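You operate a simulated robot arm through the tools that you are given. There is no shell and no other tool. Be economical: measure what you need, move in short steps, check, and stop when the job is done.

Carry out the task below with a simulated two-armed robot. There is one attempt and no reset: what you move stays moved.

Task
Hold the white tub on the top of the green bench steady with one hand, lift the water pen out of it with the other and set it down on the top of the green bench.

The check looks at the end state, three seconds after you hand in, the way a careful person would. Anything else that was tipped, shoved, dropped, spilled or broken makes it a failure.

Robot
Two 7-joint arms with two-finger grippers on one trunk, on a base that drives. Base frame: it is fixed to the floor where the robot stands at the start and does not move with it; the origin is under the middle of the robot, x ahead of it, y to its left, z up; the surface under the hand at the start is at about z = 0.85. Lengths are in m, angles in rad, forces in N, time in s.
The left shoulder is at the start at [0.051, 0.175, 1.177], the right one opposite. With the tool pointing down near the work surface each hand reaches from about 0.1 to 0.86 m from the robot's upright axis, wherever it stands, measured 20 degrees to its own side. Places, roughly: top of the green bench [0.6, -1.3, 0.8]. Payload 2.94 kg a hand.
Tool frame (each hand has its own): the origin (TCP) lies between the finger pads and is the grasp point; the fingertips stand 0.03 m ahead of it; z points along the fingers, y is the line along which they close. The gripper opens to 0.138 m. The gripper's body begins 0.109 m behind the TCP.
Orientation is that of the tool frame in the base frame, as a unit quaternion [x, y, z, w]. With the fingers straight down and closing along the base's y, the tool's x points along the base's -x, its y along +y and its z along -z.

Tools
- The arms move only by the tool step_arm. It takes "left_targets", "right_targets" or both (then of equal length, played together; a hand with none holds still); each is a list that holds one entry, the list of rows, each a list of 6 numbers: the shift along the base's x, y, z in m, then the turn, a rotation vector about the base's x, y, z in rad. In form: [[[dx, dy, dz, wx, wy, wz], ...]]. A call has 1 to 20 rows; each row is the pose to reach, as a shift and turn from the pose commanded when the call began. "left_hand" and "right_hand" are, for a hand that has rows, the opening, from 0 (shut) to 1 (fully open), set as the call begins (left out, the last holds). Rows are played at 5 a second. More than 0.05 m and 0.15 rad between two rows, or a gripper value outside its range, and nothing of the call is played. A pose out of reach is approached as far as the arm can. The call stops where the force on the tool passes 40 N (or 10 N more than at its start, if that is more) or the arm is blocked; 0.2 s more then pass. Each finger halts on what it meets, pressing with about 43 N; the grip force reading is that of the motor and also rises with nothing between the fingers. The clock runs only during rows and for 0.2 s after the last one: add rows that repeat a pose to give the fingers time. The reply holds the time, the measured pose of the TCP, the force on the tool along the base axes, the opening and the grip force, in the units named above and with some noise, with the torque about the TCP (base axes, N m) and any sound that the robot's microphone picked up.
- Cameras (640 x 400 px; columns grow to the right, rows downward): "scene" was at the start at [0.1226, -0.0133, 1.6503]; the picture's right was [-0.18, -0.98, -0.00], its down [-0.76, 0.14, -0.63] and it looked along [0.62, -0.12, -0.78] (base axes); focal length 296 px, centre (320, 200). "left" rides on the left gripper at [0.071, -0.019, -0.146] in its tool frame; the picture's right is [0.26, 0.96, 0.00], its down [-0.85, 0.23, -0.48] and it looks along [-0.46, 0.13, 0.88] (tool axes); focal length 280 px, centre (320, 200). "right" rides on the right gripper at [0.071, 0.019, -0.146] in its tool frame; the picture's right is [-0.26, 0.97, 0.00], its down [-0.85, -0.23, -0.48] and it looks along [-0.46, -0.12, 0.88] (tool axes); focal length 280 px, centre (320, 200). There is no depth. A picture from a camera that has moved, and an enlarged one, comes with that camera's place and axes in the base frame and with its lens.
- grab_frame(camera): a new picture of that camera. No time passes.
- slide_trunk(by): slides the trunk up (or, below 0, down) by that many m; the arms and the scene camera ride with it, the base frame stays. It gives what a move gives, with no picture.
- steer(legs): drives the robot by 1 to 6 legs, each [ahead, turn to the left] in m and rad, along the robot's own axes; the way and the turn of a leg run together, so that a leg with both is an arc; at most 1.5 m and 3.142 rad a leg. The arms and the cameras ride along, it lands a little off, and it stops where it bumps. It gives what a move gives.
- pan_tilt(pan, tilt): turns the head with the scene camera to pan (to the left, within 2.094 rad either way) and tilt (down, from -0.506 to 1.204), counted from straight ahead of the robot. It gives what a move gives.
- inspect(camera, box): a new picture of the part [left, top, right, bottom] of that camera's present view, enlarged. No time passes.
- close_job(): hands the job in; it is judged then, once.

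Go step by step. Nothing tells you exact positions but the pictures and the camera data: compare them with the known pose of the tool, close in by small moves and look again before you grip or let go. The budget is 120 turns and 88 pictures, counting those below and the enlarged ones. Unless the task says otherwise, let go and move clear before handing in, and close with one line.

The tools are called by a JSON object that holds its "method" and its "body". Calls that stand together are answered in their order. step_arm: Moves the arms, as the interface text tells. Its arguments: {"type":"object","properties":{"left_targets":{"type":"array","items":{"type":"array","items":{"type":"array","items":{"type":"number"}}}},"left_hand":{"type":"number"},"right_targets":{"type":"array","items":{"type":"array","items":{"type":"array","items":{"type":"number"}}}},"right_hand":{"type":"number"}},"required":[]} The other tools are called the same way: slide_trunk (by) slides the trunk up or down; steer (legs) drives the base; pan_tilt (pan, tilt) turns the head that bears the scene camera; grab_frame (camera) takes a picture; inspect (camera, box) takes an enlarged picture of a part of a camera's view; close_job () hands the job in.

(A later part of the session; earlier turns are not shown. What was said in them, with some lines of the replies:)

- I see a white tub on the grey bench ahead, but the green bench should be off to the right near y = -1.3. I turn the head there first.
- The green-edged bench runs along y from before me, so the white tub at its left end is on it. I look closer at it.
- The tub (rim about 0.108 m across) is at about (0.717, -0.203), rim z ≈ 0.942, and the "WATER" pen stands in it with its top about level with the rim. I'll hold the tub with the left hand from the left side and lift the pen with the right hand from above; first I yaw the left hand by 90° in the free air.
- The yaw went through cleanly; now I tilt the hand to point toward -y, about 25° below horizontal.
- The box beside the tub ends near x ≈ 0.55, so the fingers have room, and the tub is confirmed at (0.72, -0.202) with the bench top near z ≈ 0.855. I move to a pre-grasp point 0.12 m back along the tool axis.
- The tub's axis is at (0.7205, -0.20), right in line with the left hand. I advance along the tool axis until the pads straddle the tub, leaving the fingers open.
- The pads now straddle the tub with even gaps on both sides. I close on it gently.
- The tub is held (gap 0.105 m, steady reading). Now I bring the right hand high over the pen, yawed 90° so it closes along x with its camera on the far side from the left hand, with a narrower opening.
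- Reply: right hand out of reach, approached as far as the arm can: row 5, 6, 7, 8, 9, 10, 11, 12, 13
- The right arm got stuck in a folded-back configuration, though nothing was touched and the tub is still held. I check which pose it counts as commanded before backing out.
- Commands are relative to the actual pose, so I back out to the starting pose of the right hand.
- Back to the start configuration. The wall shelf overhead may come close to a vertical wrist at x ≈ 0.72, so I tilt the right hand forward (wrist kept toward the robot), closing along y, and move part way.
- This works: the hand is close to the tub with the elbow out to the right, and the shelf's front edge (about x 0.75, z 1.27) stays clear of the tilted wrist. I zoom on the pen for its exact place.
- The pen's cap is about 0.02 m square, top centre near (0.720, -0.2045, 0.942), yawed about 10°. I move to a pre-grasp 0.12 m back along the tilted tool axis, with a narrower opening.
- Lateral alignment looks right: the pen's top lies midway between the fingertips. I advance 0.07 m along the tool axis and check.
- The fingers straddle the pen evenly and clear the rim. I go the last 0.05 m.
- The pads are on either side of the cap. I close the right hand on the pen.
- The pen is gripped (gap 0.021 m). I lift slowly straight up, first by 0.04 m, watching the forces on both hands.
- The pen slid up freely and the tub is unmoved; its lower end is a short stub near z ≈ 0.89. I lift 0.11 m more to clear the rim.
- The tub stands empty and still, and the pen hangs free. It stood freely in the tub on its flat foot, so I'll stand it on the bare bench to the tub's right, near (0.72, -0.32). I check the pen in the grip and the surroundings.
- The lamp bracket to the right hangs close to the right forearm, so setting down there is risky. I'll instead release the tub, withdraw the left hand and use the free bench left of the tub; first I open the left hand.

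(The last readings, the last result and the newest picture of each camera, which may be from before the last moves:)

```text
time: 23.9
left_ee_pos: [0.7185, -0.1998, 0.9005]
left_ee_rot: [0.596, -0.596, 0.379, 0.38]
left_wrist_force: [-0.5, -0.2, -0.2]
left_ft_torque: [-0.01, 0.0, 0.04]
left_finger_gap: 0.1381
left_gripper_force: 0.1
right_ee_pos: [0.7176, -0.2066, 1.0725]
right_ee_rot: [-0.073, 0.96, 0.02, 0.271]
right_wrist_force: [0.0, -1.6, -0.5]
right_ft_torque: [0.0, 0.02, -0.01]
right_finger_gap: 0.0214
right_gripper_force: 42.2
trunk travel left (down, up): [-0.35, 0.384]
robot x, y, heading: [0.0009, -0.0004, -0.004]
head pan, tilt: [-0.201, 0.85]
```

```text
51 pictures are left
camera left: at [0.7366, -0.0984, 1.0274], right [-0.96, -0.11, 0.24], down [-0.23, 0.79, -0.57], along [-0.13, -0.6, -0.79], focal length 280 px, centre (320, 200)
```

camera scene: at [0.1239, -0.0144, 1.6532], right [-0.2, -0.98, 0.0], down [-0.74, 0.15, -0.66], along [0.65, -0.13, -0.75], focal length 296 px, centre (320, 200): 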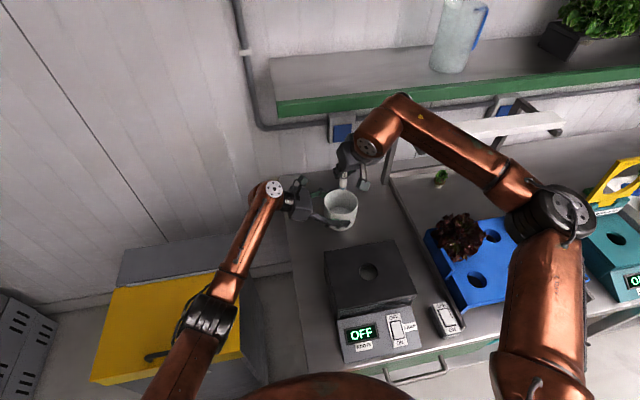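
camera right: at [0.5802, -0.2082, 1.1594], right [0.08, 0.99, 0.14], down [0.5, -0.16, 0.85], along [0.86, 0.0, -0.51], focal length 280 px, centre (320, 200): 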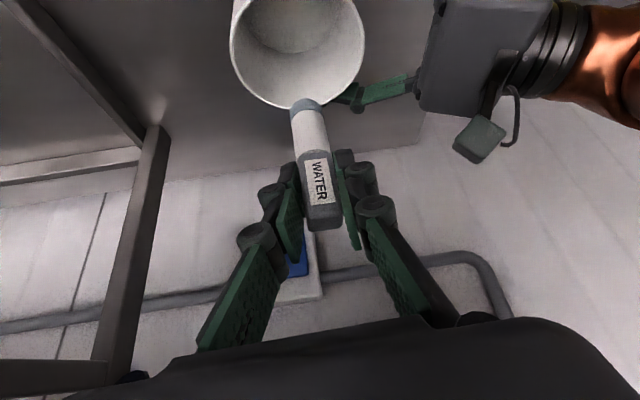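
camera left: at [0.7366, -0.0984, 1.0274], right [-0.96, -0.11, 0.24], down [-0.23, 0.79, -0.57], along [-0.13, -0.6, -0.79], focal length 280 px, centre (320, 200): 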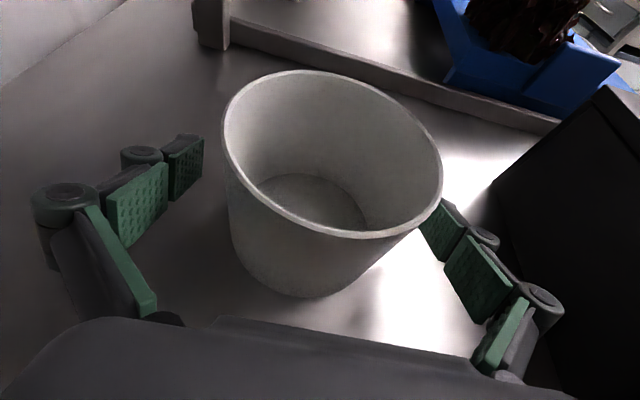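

The tub stands free and unmoved with clearance on both sides. I withdraw the left hand back along its tool axis and out to the left.

{"method": "step_arm", "body": {"left_targets": [[[0, 0.03, 0.014, 0, 0, 0], [0, 0.06, 0.028, 0, 0, 0], [0, 0.09, 0.042, 0, 0, 0], [0, 0.13, 0.06, 0, 0, 0], [0, 0.17, 0.08, 0, 0, 0], [0, 0.21, 0.1, 0, 0, 0], [0, 0.25, 0.12, 0, 0, 0], [0, 0.29, 0.14, 0, 0, 0], [0, 0.33, 0.15, 0, 0, 0], [0, 0.37, 0.15, 0, 0, 0]]]}}

{"method": "grab_frame", "body": {"camera": "left"}}

{"method": "grab_frame", "body": {"camera": "scene"}}

```text
time: 26.1
left_ee_pos: [0.7177, 0.1722, 1.0515]
left_ee_rot: [0.597, -0.596, 0.38, 0.379]
left_wrist_force: [-0.5, 0.0, 0.2]
left_ft_torque: [-0.06, 0.0, 0.01]
left_finger_gap: 0.138
left_gripper_force: 0.0
right_ee_pos: [0.7176, -0.2049, 1.0733]
right_ee_rot: [-0.072, 0.96, 0.02, 0.27]
right_wrist_force: [0.6, 0.1, -0.1]
right_ft_torque: [-0.05, -0.02, -0.04]
right_finger_gap: 0.0216
right_gripper_force: 43.3
trunk travel left (down, up): [-0.35, 0.384]
robot x, y, heading: [0.0021, 0.0013, -0.002]
head pan, tilt: [-0.201, 0.85]
```

```text
50 pictures are left
camera left: at [0.7365, 0.2738, 1.1771], right [-0.96, -0.11, 0.24], down [-0.23, 0.79, -0.57], along [-0.13, -0.6, -0.79], focal length 280 px, centre (320, 200)
```

left: 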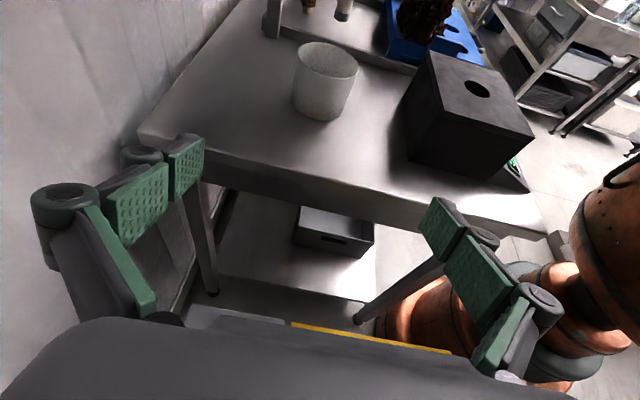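

```text
49 pictures are left
camera scene: at [0.1242, -0.013, 1.6531], right [-0.2, -0.98, 0.0], down [-0.74, 0.15, -0.66], along [0.65, -0.13, -0.75], focal length 296 px, centre (320, 200)
```

scene: 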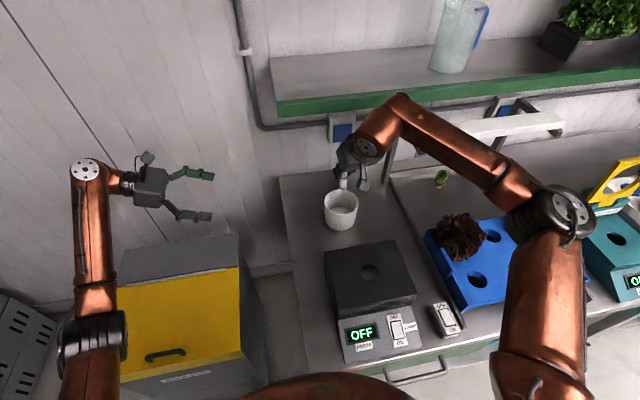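

The left hand is clear and the tub is upright where it stood. I shift the pen at height to the free bench left of the tub, above (0.68, -0.075).

{"method": "step_arm", "body": {"right_targets": [[[-0.01, 0.033, 0, 0, 0, 0], [-0.019, 0.065, 0, 0, 0, 0], [-0.028, 0.098, 0, 0, 0, 0], [-0.038, 0.13, 0, 0, 0, 0], [-0.038, 0.13, -0.03, 0, 0, 0], [-0.038, 0.13, -0.06, 0, 0, 0]]]}}

{"method": "grab_frame", "body": {"camera": "left"}}

{"method": "grab_frame", "body": {"camera": "right"}}

{"method": "grab_frame", "body": {"camera": "scene"}}

```text
time: 27.5
left_ee_pos: [0.718, 0.1715, 1.0515]
left_ee_rot: [0.597, -0.596, 0.38, 0.38]
left_wrist_force: [1.0, 0.3, -0.6]
left_ft_torque: [0.0, 0.0, -0.01]
left_finger_gap: 0.138
left_gripper_force: 0.1
right_ee_pos: [0.6805, -0.0752, 1.0122]
right_ee_rot: [-0.072, 0.96, 0.021, 0.271]
right_wrist_force: [0.5, 0.6, 0.2]
right_ft_torque: [0.02, 0.05, -0.01]
right_finger_gap: 0.0215
right_gripper_force: 42.9
trunk travel left (down, up): [-0.35, 0.384]
robot x, y, heading: [-0.0006, -0.0013, 0.003]
head pan, tilt: [-0.201, 0.85]
```

```text
48 pictures are left
camera left: at [0.737, 0.2728, 1.1766], right [-0.96, -0.11, 0.24], down [-0.23, 0.79, -0.57], along [-0.13, -0.6, -0.79], focal length 280 px, centre (320, 200)
```

left: 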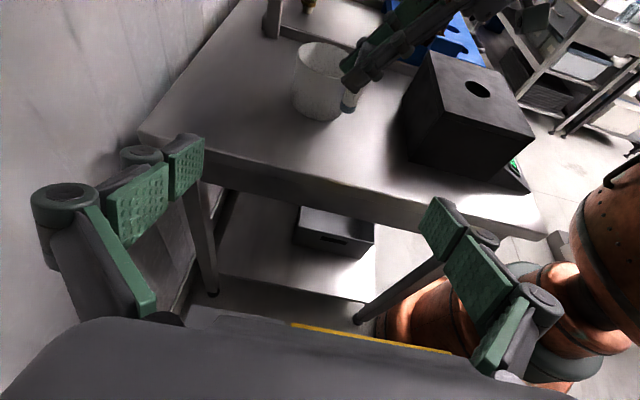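

```text
47 pictures are left
camera right: at [0.5435, -0.0768, 1.0986], right [0.08, 0.99, 0.14], down [0.5, -0.16, 0.85], along [0.86, 0.0, -0.51], focal length 280 px, centre (320, 200)
```

right: 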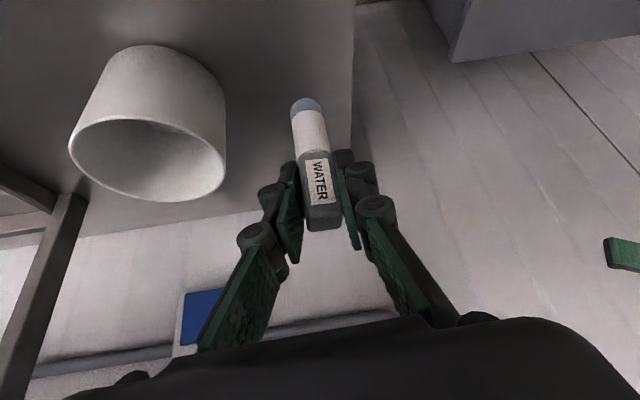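

```text
46 pictures are left
camera scene: at [0.1248, -0.0134, 1.6531], right [-0.2, -0.98, 0.0], down [-0.74, 0.15, -0.66], along [0.65, -0.13, -0.75], focal length 296 px, centre (320, 200)
```

scene: 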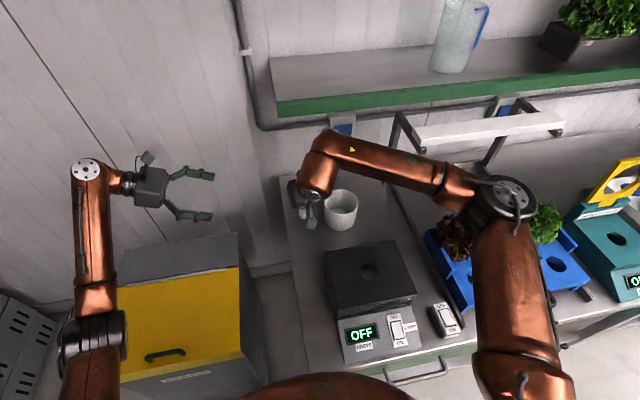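

The pen is over bare bench between the tub and the bench's left edge. I zoom in to check that it hangs upright and what its foot looks like.

{"method": "inspect", "body": {"camera": "left", "box": [288, 30, 416, 110]}}

{"method": "inspect", "body": {"camera": "right", "box": [240, 80, 400, 180]}}

```text
5.00 times, centred on (352, 70) of left
camera zoom: at [0.737, 0.2728, 1.1766], right [-0.96, -0.11, 0.24], down [-0.23, 0.79, -0.57], along [-0.13, -0.6, -0.79], focal length 1402 px, centre (160, 850)
```

zoom: 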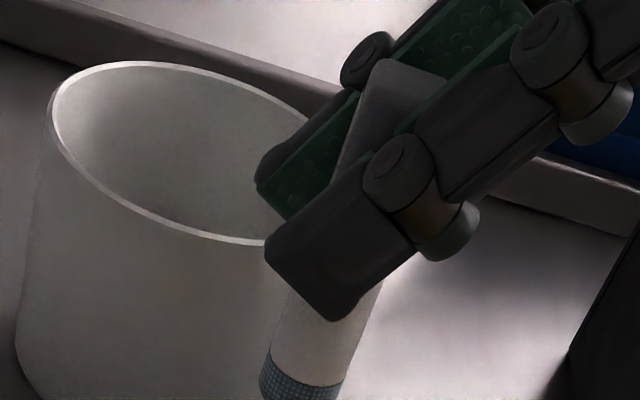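

```text
4.00 times, centred on (320, 130) of right
camera zoom: at [0.5435, -0.0768, 1.0986], right [0.08, 0.99, 0.14], down [0.5, -0.16, 0.85], along [0.86, 0.0, -0.51], focal length 1122 px, centre (320, 480)
```

zoom: 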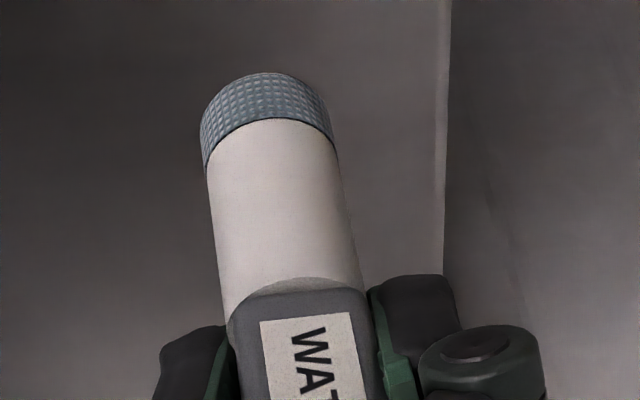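

The pen has a flat, grippy foot about 0.025 m across and hangs upright, so it can stand. I lower to just above expected contact (TCP z ≈ 0.928).

{"method": "step_arm", "body": {"right_targets": [[[0, 0, -0.02, 0, 0, 0], [0, 0, -0.04, 0, 0, 0], [0, 0, -0.06, 0, 0, 0], [0, 0, -0.075, 0, 0, 0], [0, 0, -0.084, 0, 0, 0]]]}}

{"method": "inspect", "body": {"camera": "right", "box": [240, 60, 400, 160]}}

{"method": "inspect", "body": {"camera": "left", "box": [288, 60, 416, 140]}}

```text
time: 28.7
left_ee_pos: [0.7181, 0.1703, 1.0515]
left_ee_rot: [0.597, -0.596, 0.379, 0.38]
left_wrist_force: [0.1, 0.6, 0.0]
left_ft_torque: [-0.03, 0.0, -0.02]
left_finger_gap: 0.138
left_gripper_force: 0.0
right_ee_pos: [0.6811, -0.0753, 0.9282]
right_ee_rot: [-0.073, 0.96, 0.021, 0.27]
right_wrist_force: [-1.2, -0.7, -1.1]
right_ft_torque: [0.01, 0.0, 0.01]
right_finger_gap: 0.0214
right_gripper_force: 43.4
trunk travel left (down, up): [-0.35, 0.384]
robot x, y, heading: [-0.0024, -0.0005, 0.001]
head pan, tilt: [-0.201, 0.85]
```

```text
4.00 times, centred on (320, 110) of right
camera zoom: at [0.5438, -0.0775, 1.0141], right [0.08, 0.99, 0.14], down [0.5, -0.16, 0.85], along [0.86, 0.0, -0.51], focal length 1122 px, centre (320, 560)
```

zoom: 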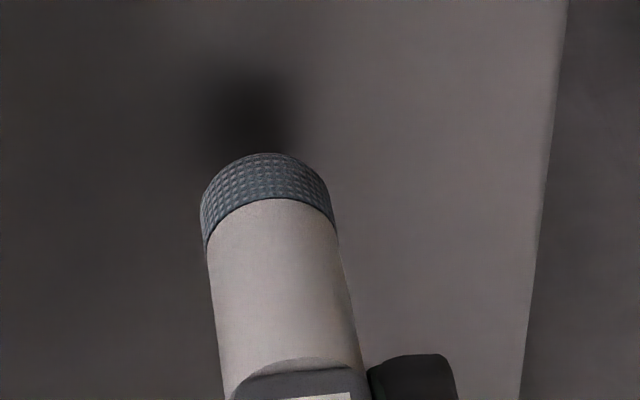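

```text
5.00 times, centred on (352, 100) of left
camera zoom: at [0.7368, 0.2723, 1.1769], right [-0.96, -0.11, 0.24], down [-0.23, 0.79, -0.57], along [-0.13, -0.6, -0.79], focal length 1402 px, centre (160, 700)
```

zoom: 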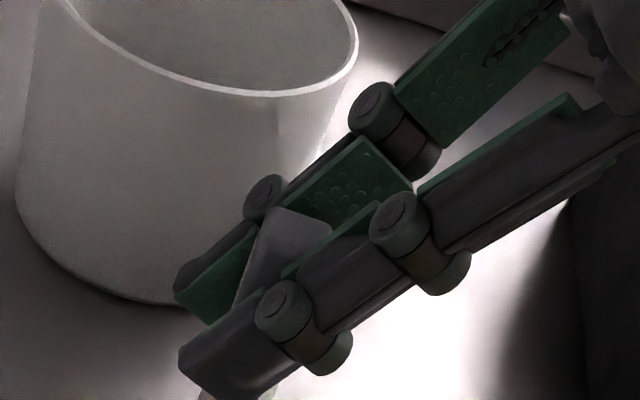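

The foot is about a centimetre above the bench, with the shadow closing in. I lower in 2 mm steps.

{"method": "step_arm", "body": {"right_targets": [[[0, 0, -0.002, 0, 0, 0], [0, 0, -0.004, 0, 0, 0], [0, 0, -0.006, 0, 0, 0], [0, 0, -0.008, 0, 0, 0]]]}}

{"method": "inspect", "body": {"camera": "right", "box": [240, 60, 400, 160]}}

```text
time: 29.7
left_ee_pos: [0.7178, 0.1709, 1.0517]
left_ee_rot: [0.597, -0.596, 0.38, 0.38]
left_wrist_force: [-0.6, 0.2, -0.7]
left_ft_torque: [-0.04, 0.02, -0.01]
left_finger_gap: 0.1379
left_gripper_force: 0.0
right_ee_pos: [0.6811, -0.0758, 0.921]
right_ee_rot: [-0.072, 0.96, 0.02, 0.271]
right_wrist_force: [-0.6, 0.1, -0.2]
right_ft_torque: [0.05, 0.02, -0.05]
right_finger_gap: 0.0211
right_gripper_force: 43.0
trunk travel left (down, up): [-0.35, 0.384]
robot x, y, heading: [-0.0002, 0.0018, -0.001]
head pan, tilt: [-0.201, 0.85]
```

```text
4.00 times, centred on (320, 110) of right
camera zoom: at [0.5435, -0.0773, 1.0066], right [0.08, 0.99, 0.14], down [0.5, -0.16, 0.85], along [0.86, 0.0, -0.51], focal length 1122 px, centre (320, 560)
```

zoom: 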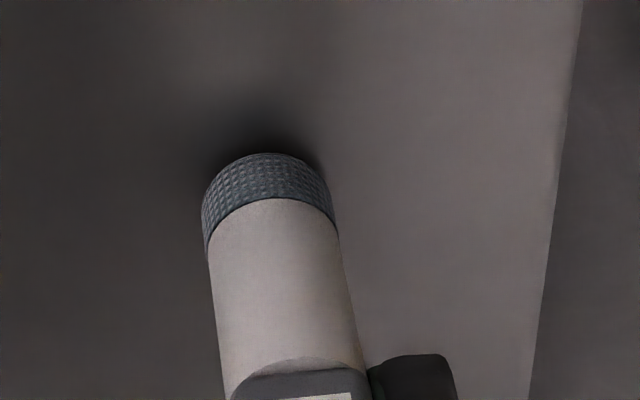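

No contact yet, but the foot is nearly down. I continue in 1 mm steps.

{"method": "step_arm", "body": {"right_targets": [[[0, 0, -0.001, 0, 0, 0], [0, 0, -0.002, 0, 0, 0], [0, 0, -0.003, 0, 0, 0]]]}}

{"method": "inspect", "body": {"camera": "right", "box": [240, 60, 400, 160]}}

```text
time: 30.5
left_ee_pos: [0.7168, 0.1713, 1.0512]
left_ee_rot: [0.597, -0.595, 0.381, 0.38]
left_wrist_force: [-0.2, 0.3, -1.1]
left_ft_torque: [0.03, -0.01, 0.01]
left_finger_gap: 0.1381
left_gripper_force: 0.1
right_ee_pos: [0.6813, -0.0762, 0.9177]
right_ee_rot: [-0.072, 0.959, 0.02, 0.272]
right_wrist_force: [-0.8, -1.1, 4.8]
right_ft_torque: [-0.04, 0.01, 0.01]
right_finger_gap: 0.021
right_gripper_force: 43.0
trunk travel left (down, up): [-0.35, 0.384]
robot x, y, heading: [0.0007, -0.0008, -0.002]
head pan, tilt: [-0.201, 0.85]
```

```text
4.00 times, centred on (320, 110) of right
camera zoom: at [0.5434, -0.0772, 1.0044], right [0.08, 0.99, 0.14], down [0.5, -0.16, 0.85], along [0.86, 0.0, -0.51], focal length 1122 px, centre (320, 560)
```

zoom: 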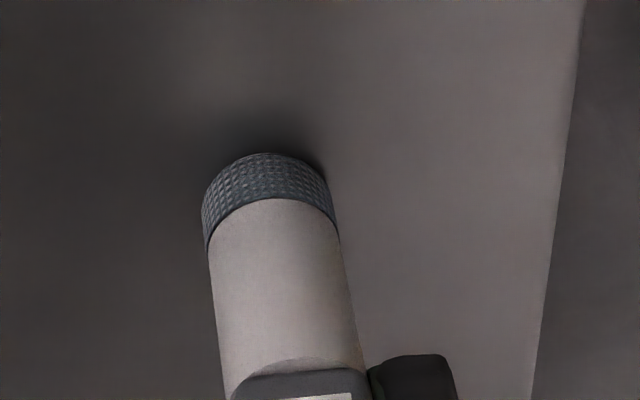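

The foot is on the bench (4.8 N upward). I open the fingers part way to let go.

{"method": "step_arm", "body": {"right_targets": [[[0, 0, 0, 0, 0, 0], [0, 0, 0, 0, 0, 0], [0, 0, 0, 0, 0, 0], [0, 0, 0, 0, 0, 0]]], "right_hand": 0.34}}

{"method": "grab_frame", "body": {"camera": "right"}}

{"method": "inspect", "body": {"camera": "left", "box": [288, 60, 416, 140]}}

```text
time: 31.5
left_ee_pos: [0.7167, 0.1707, 1.0506]
left_ee_rot: [0.597, -0.596, 0.38, 0.38]
left_wrist_force: [-0.5, -0.2, -0.1]
left_ft_torque: [-0.01, 0.0, 0.01]
left_finger_gap: 0.1382
left_gripper_force: 0.1
right_ee_pos: [0.6798, -0.0757, 0.9169]
right_ee_rot: [-0.073, 0.96, 0.021, 0.27]
right_wrist_force: [0.1, -0.5, 1.2]
right_ft_torque: [-0.03, -0.04, 0.01]
right_finger_gap: 0.047
right_gripper_force: 0.0
trunk travel left (down, up): [-0.35, 0.384]
robot x, y, heading: [-0.0046, -0.0027, -0.006]
head pan, tilt: [-0.201, 0.85]
```

```text
39 pictures are left
camera right: at [0.5434, -0.0772, 1.0037], right [0.08, 0.99, 0.14], down [0.5, -0.16, 0.85], along [0.86, 0.0, -0.51], focal length 280 px, centre (320, 200)
```

right: 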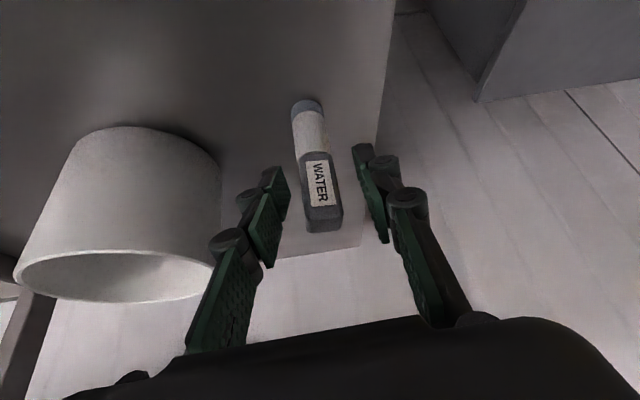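

```text
5.00 times, centred on (352, 100) of left
camera zoom: at [0.7367, 0.2724, 1.177], right [-0.96, -0.11, 0.24], down [-0.23, 0.79, -0.57], along [-0.13, -0.6, -0.79], focal length 1402 px, centre (160, 700)
```

zoom: 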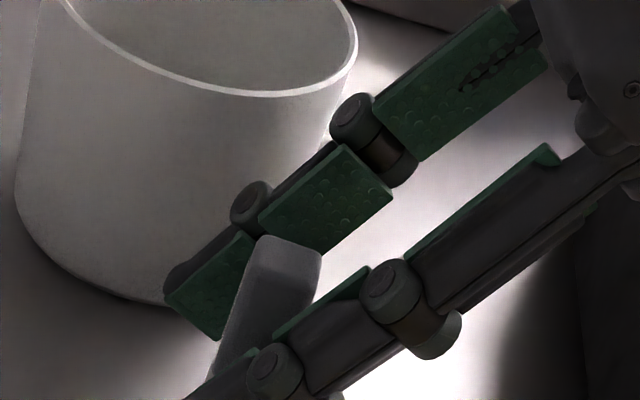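

The pen stands by itself. I draw the right hand back along its tool axis and up.

{"method": "step_arm", "body": {"right_targets": [[[-0.0155, -0.0023, 0.0256, 0, 0, 0], [-0.031, -0.0047, 0.0512, 0, 0, 0], [-0.0465, -0.007, 0.0768, 0, 0, 0], [-0.062, -0.0094, 0.1024, 0, 0, 0], [-0.078, -0.012, 0.128, 0, 0, 0], [-0.1, -0.02, 0.16, 0, 0, 0], [-0.13, -0.04, 0.19, 0, 0, 0], [-0.16, -0.07, 0.21, 0, 0, 0]]]}}

{"method": "grab_frame", "body": {"camera": "scene"}}

{"method": "grab_frame", "body": {"camera": "left"}}

{"method": "grab_frame", "body": {"camera": "right"}}

```text
time: 33.3
left_ee_pos: [0.7166, 0.1705, 1.0526]
left_ee_rot: [-0.596, 0.597, -0.379, -0.38]
left_wrist_force: [0.2, 0.6, 0.2]
left_ft_torque: [0.04, 0.03, 0.01]
left_finger_gap: 0.1383
left_gripper_force: 0.1
right_ee_pos: [0.5196, -0.1472, 1.1287]
right_ee_rot: [-0.072, 0.96, 0.021, 0.27]
right_wrist_force: [-0.1, -0.8, -0.4]
right_ft_torque: [0.02, -0.04, 0.03]
right_finger_gap: 0.0471
right_gripper_force: 0.2
trunk travel left (down, up): [-0.35, 0.384]
robot x, y, heading: [-0.001, 0.0031, -0.001]
head pan, tilt: [-0.201, 0.85]
```

```text
37 pictures are left
camera scene: at [0.1229, -0.0159, 1.6533], right [-0.2, -0.98, 0.0], down [-0.74, 0.15, -0.66], along [0.65, -0.13, -0.75], focal length 296 px, centre (320, 200)
```

scene: 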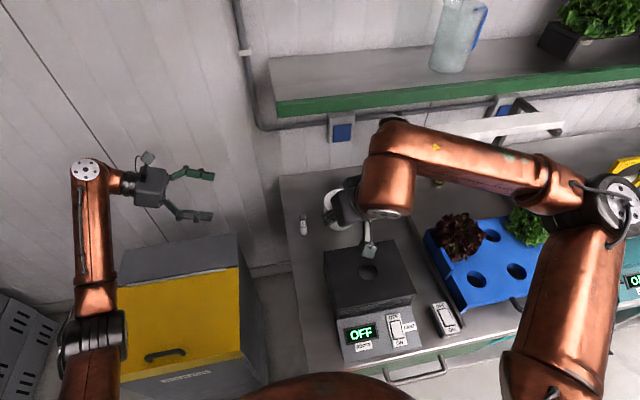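

```text
36 pictures are left
camera left: at [0.7356, 0.2712, 1.1783], right [-0.96, -0.11, 0.24], down [-0.23, 0.79, -0.57], along [-0.12, -0.6, -0.79], focal length 280 px, centre (320, 200)
```

left: 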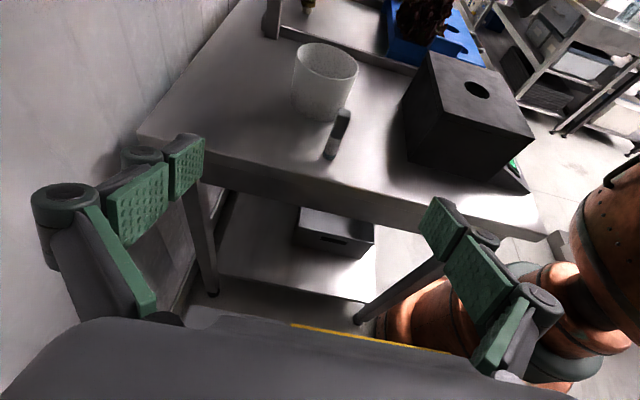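

```text
35 pictures are left
camera right: at [0.3823, -0.1492, 1.2151], right [0.08, 0.99, 0.14], down [0.5, -0.16, 0.85], along [0.86, 0.0, -0.51], focal length 280 px, centre (320, 200)
```

right: 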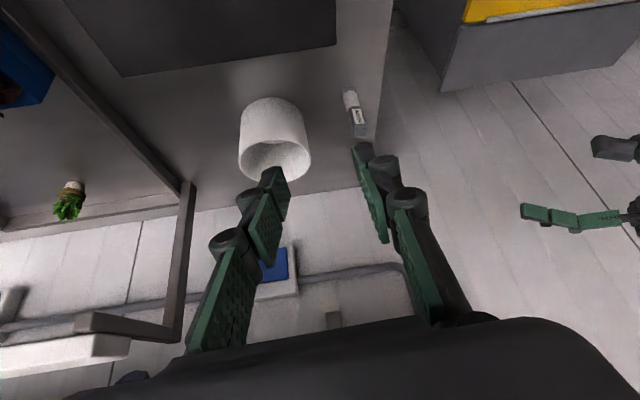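

The pen stands upright on the bench beside the empty, upright tub. Both hands are clear and nothing else looks moved, so I hand in.

{"method": "close_job", "body": {}}

```text
The job is handed in.
```

The water pen was lifted out of the white tub while the left hand held the tub. It now stands upright on the green bench, just left of the tub. The last pictures show the tub upright where it was and nothing else disturbed.
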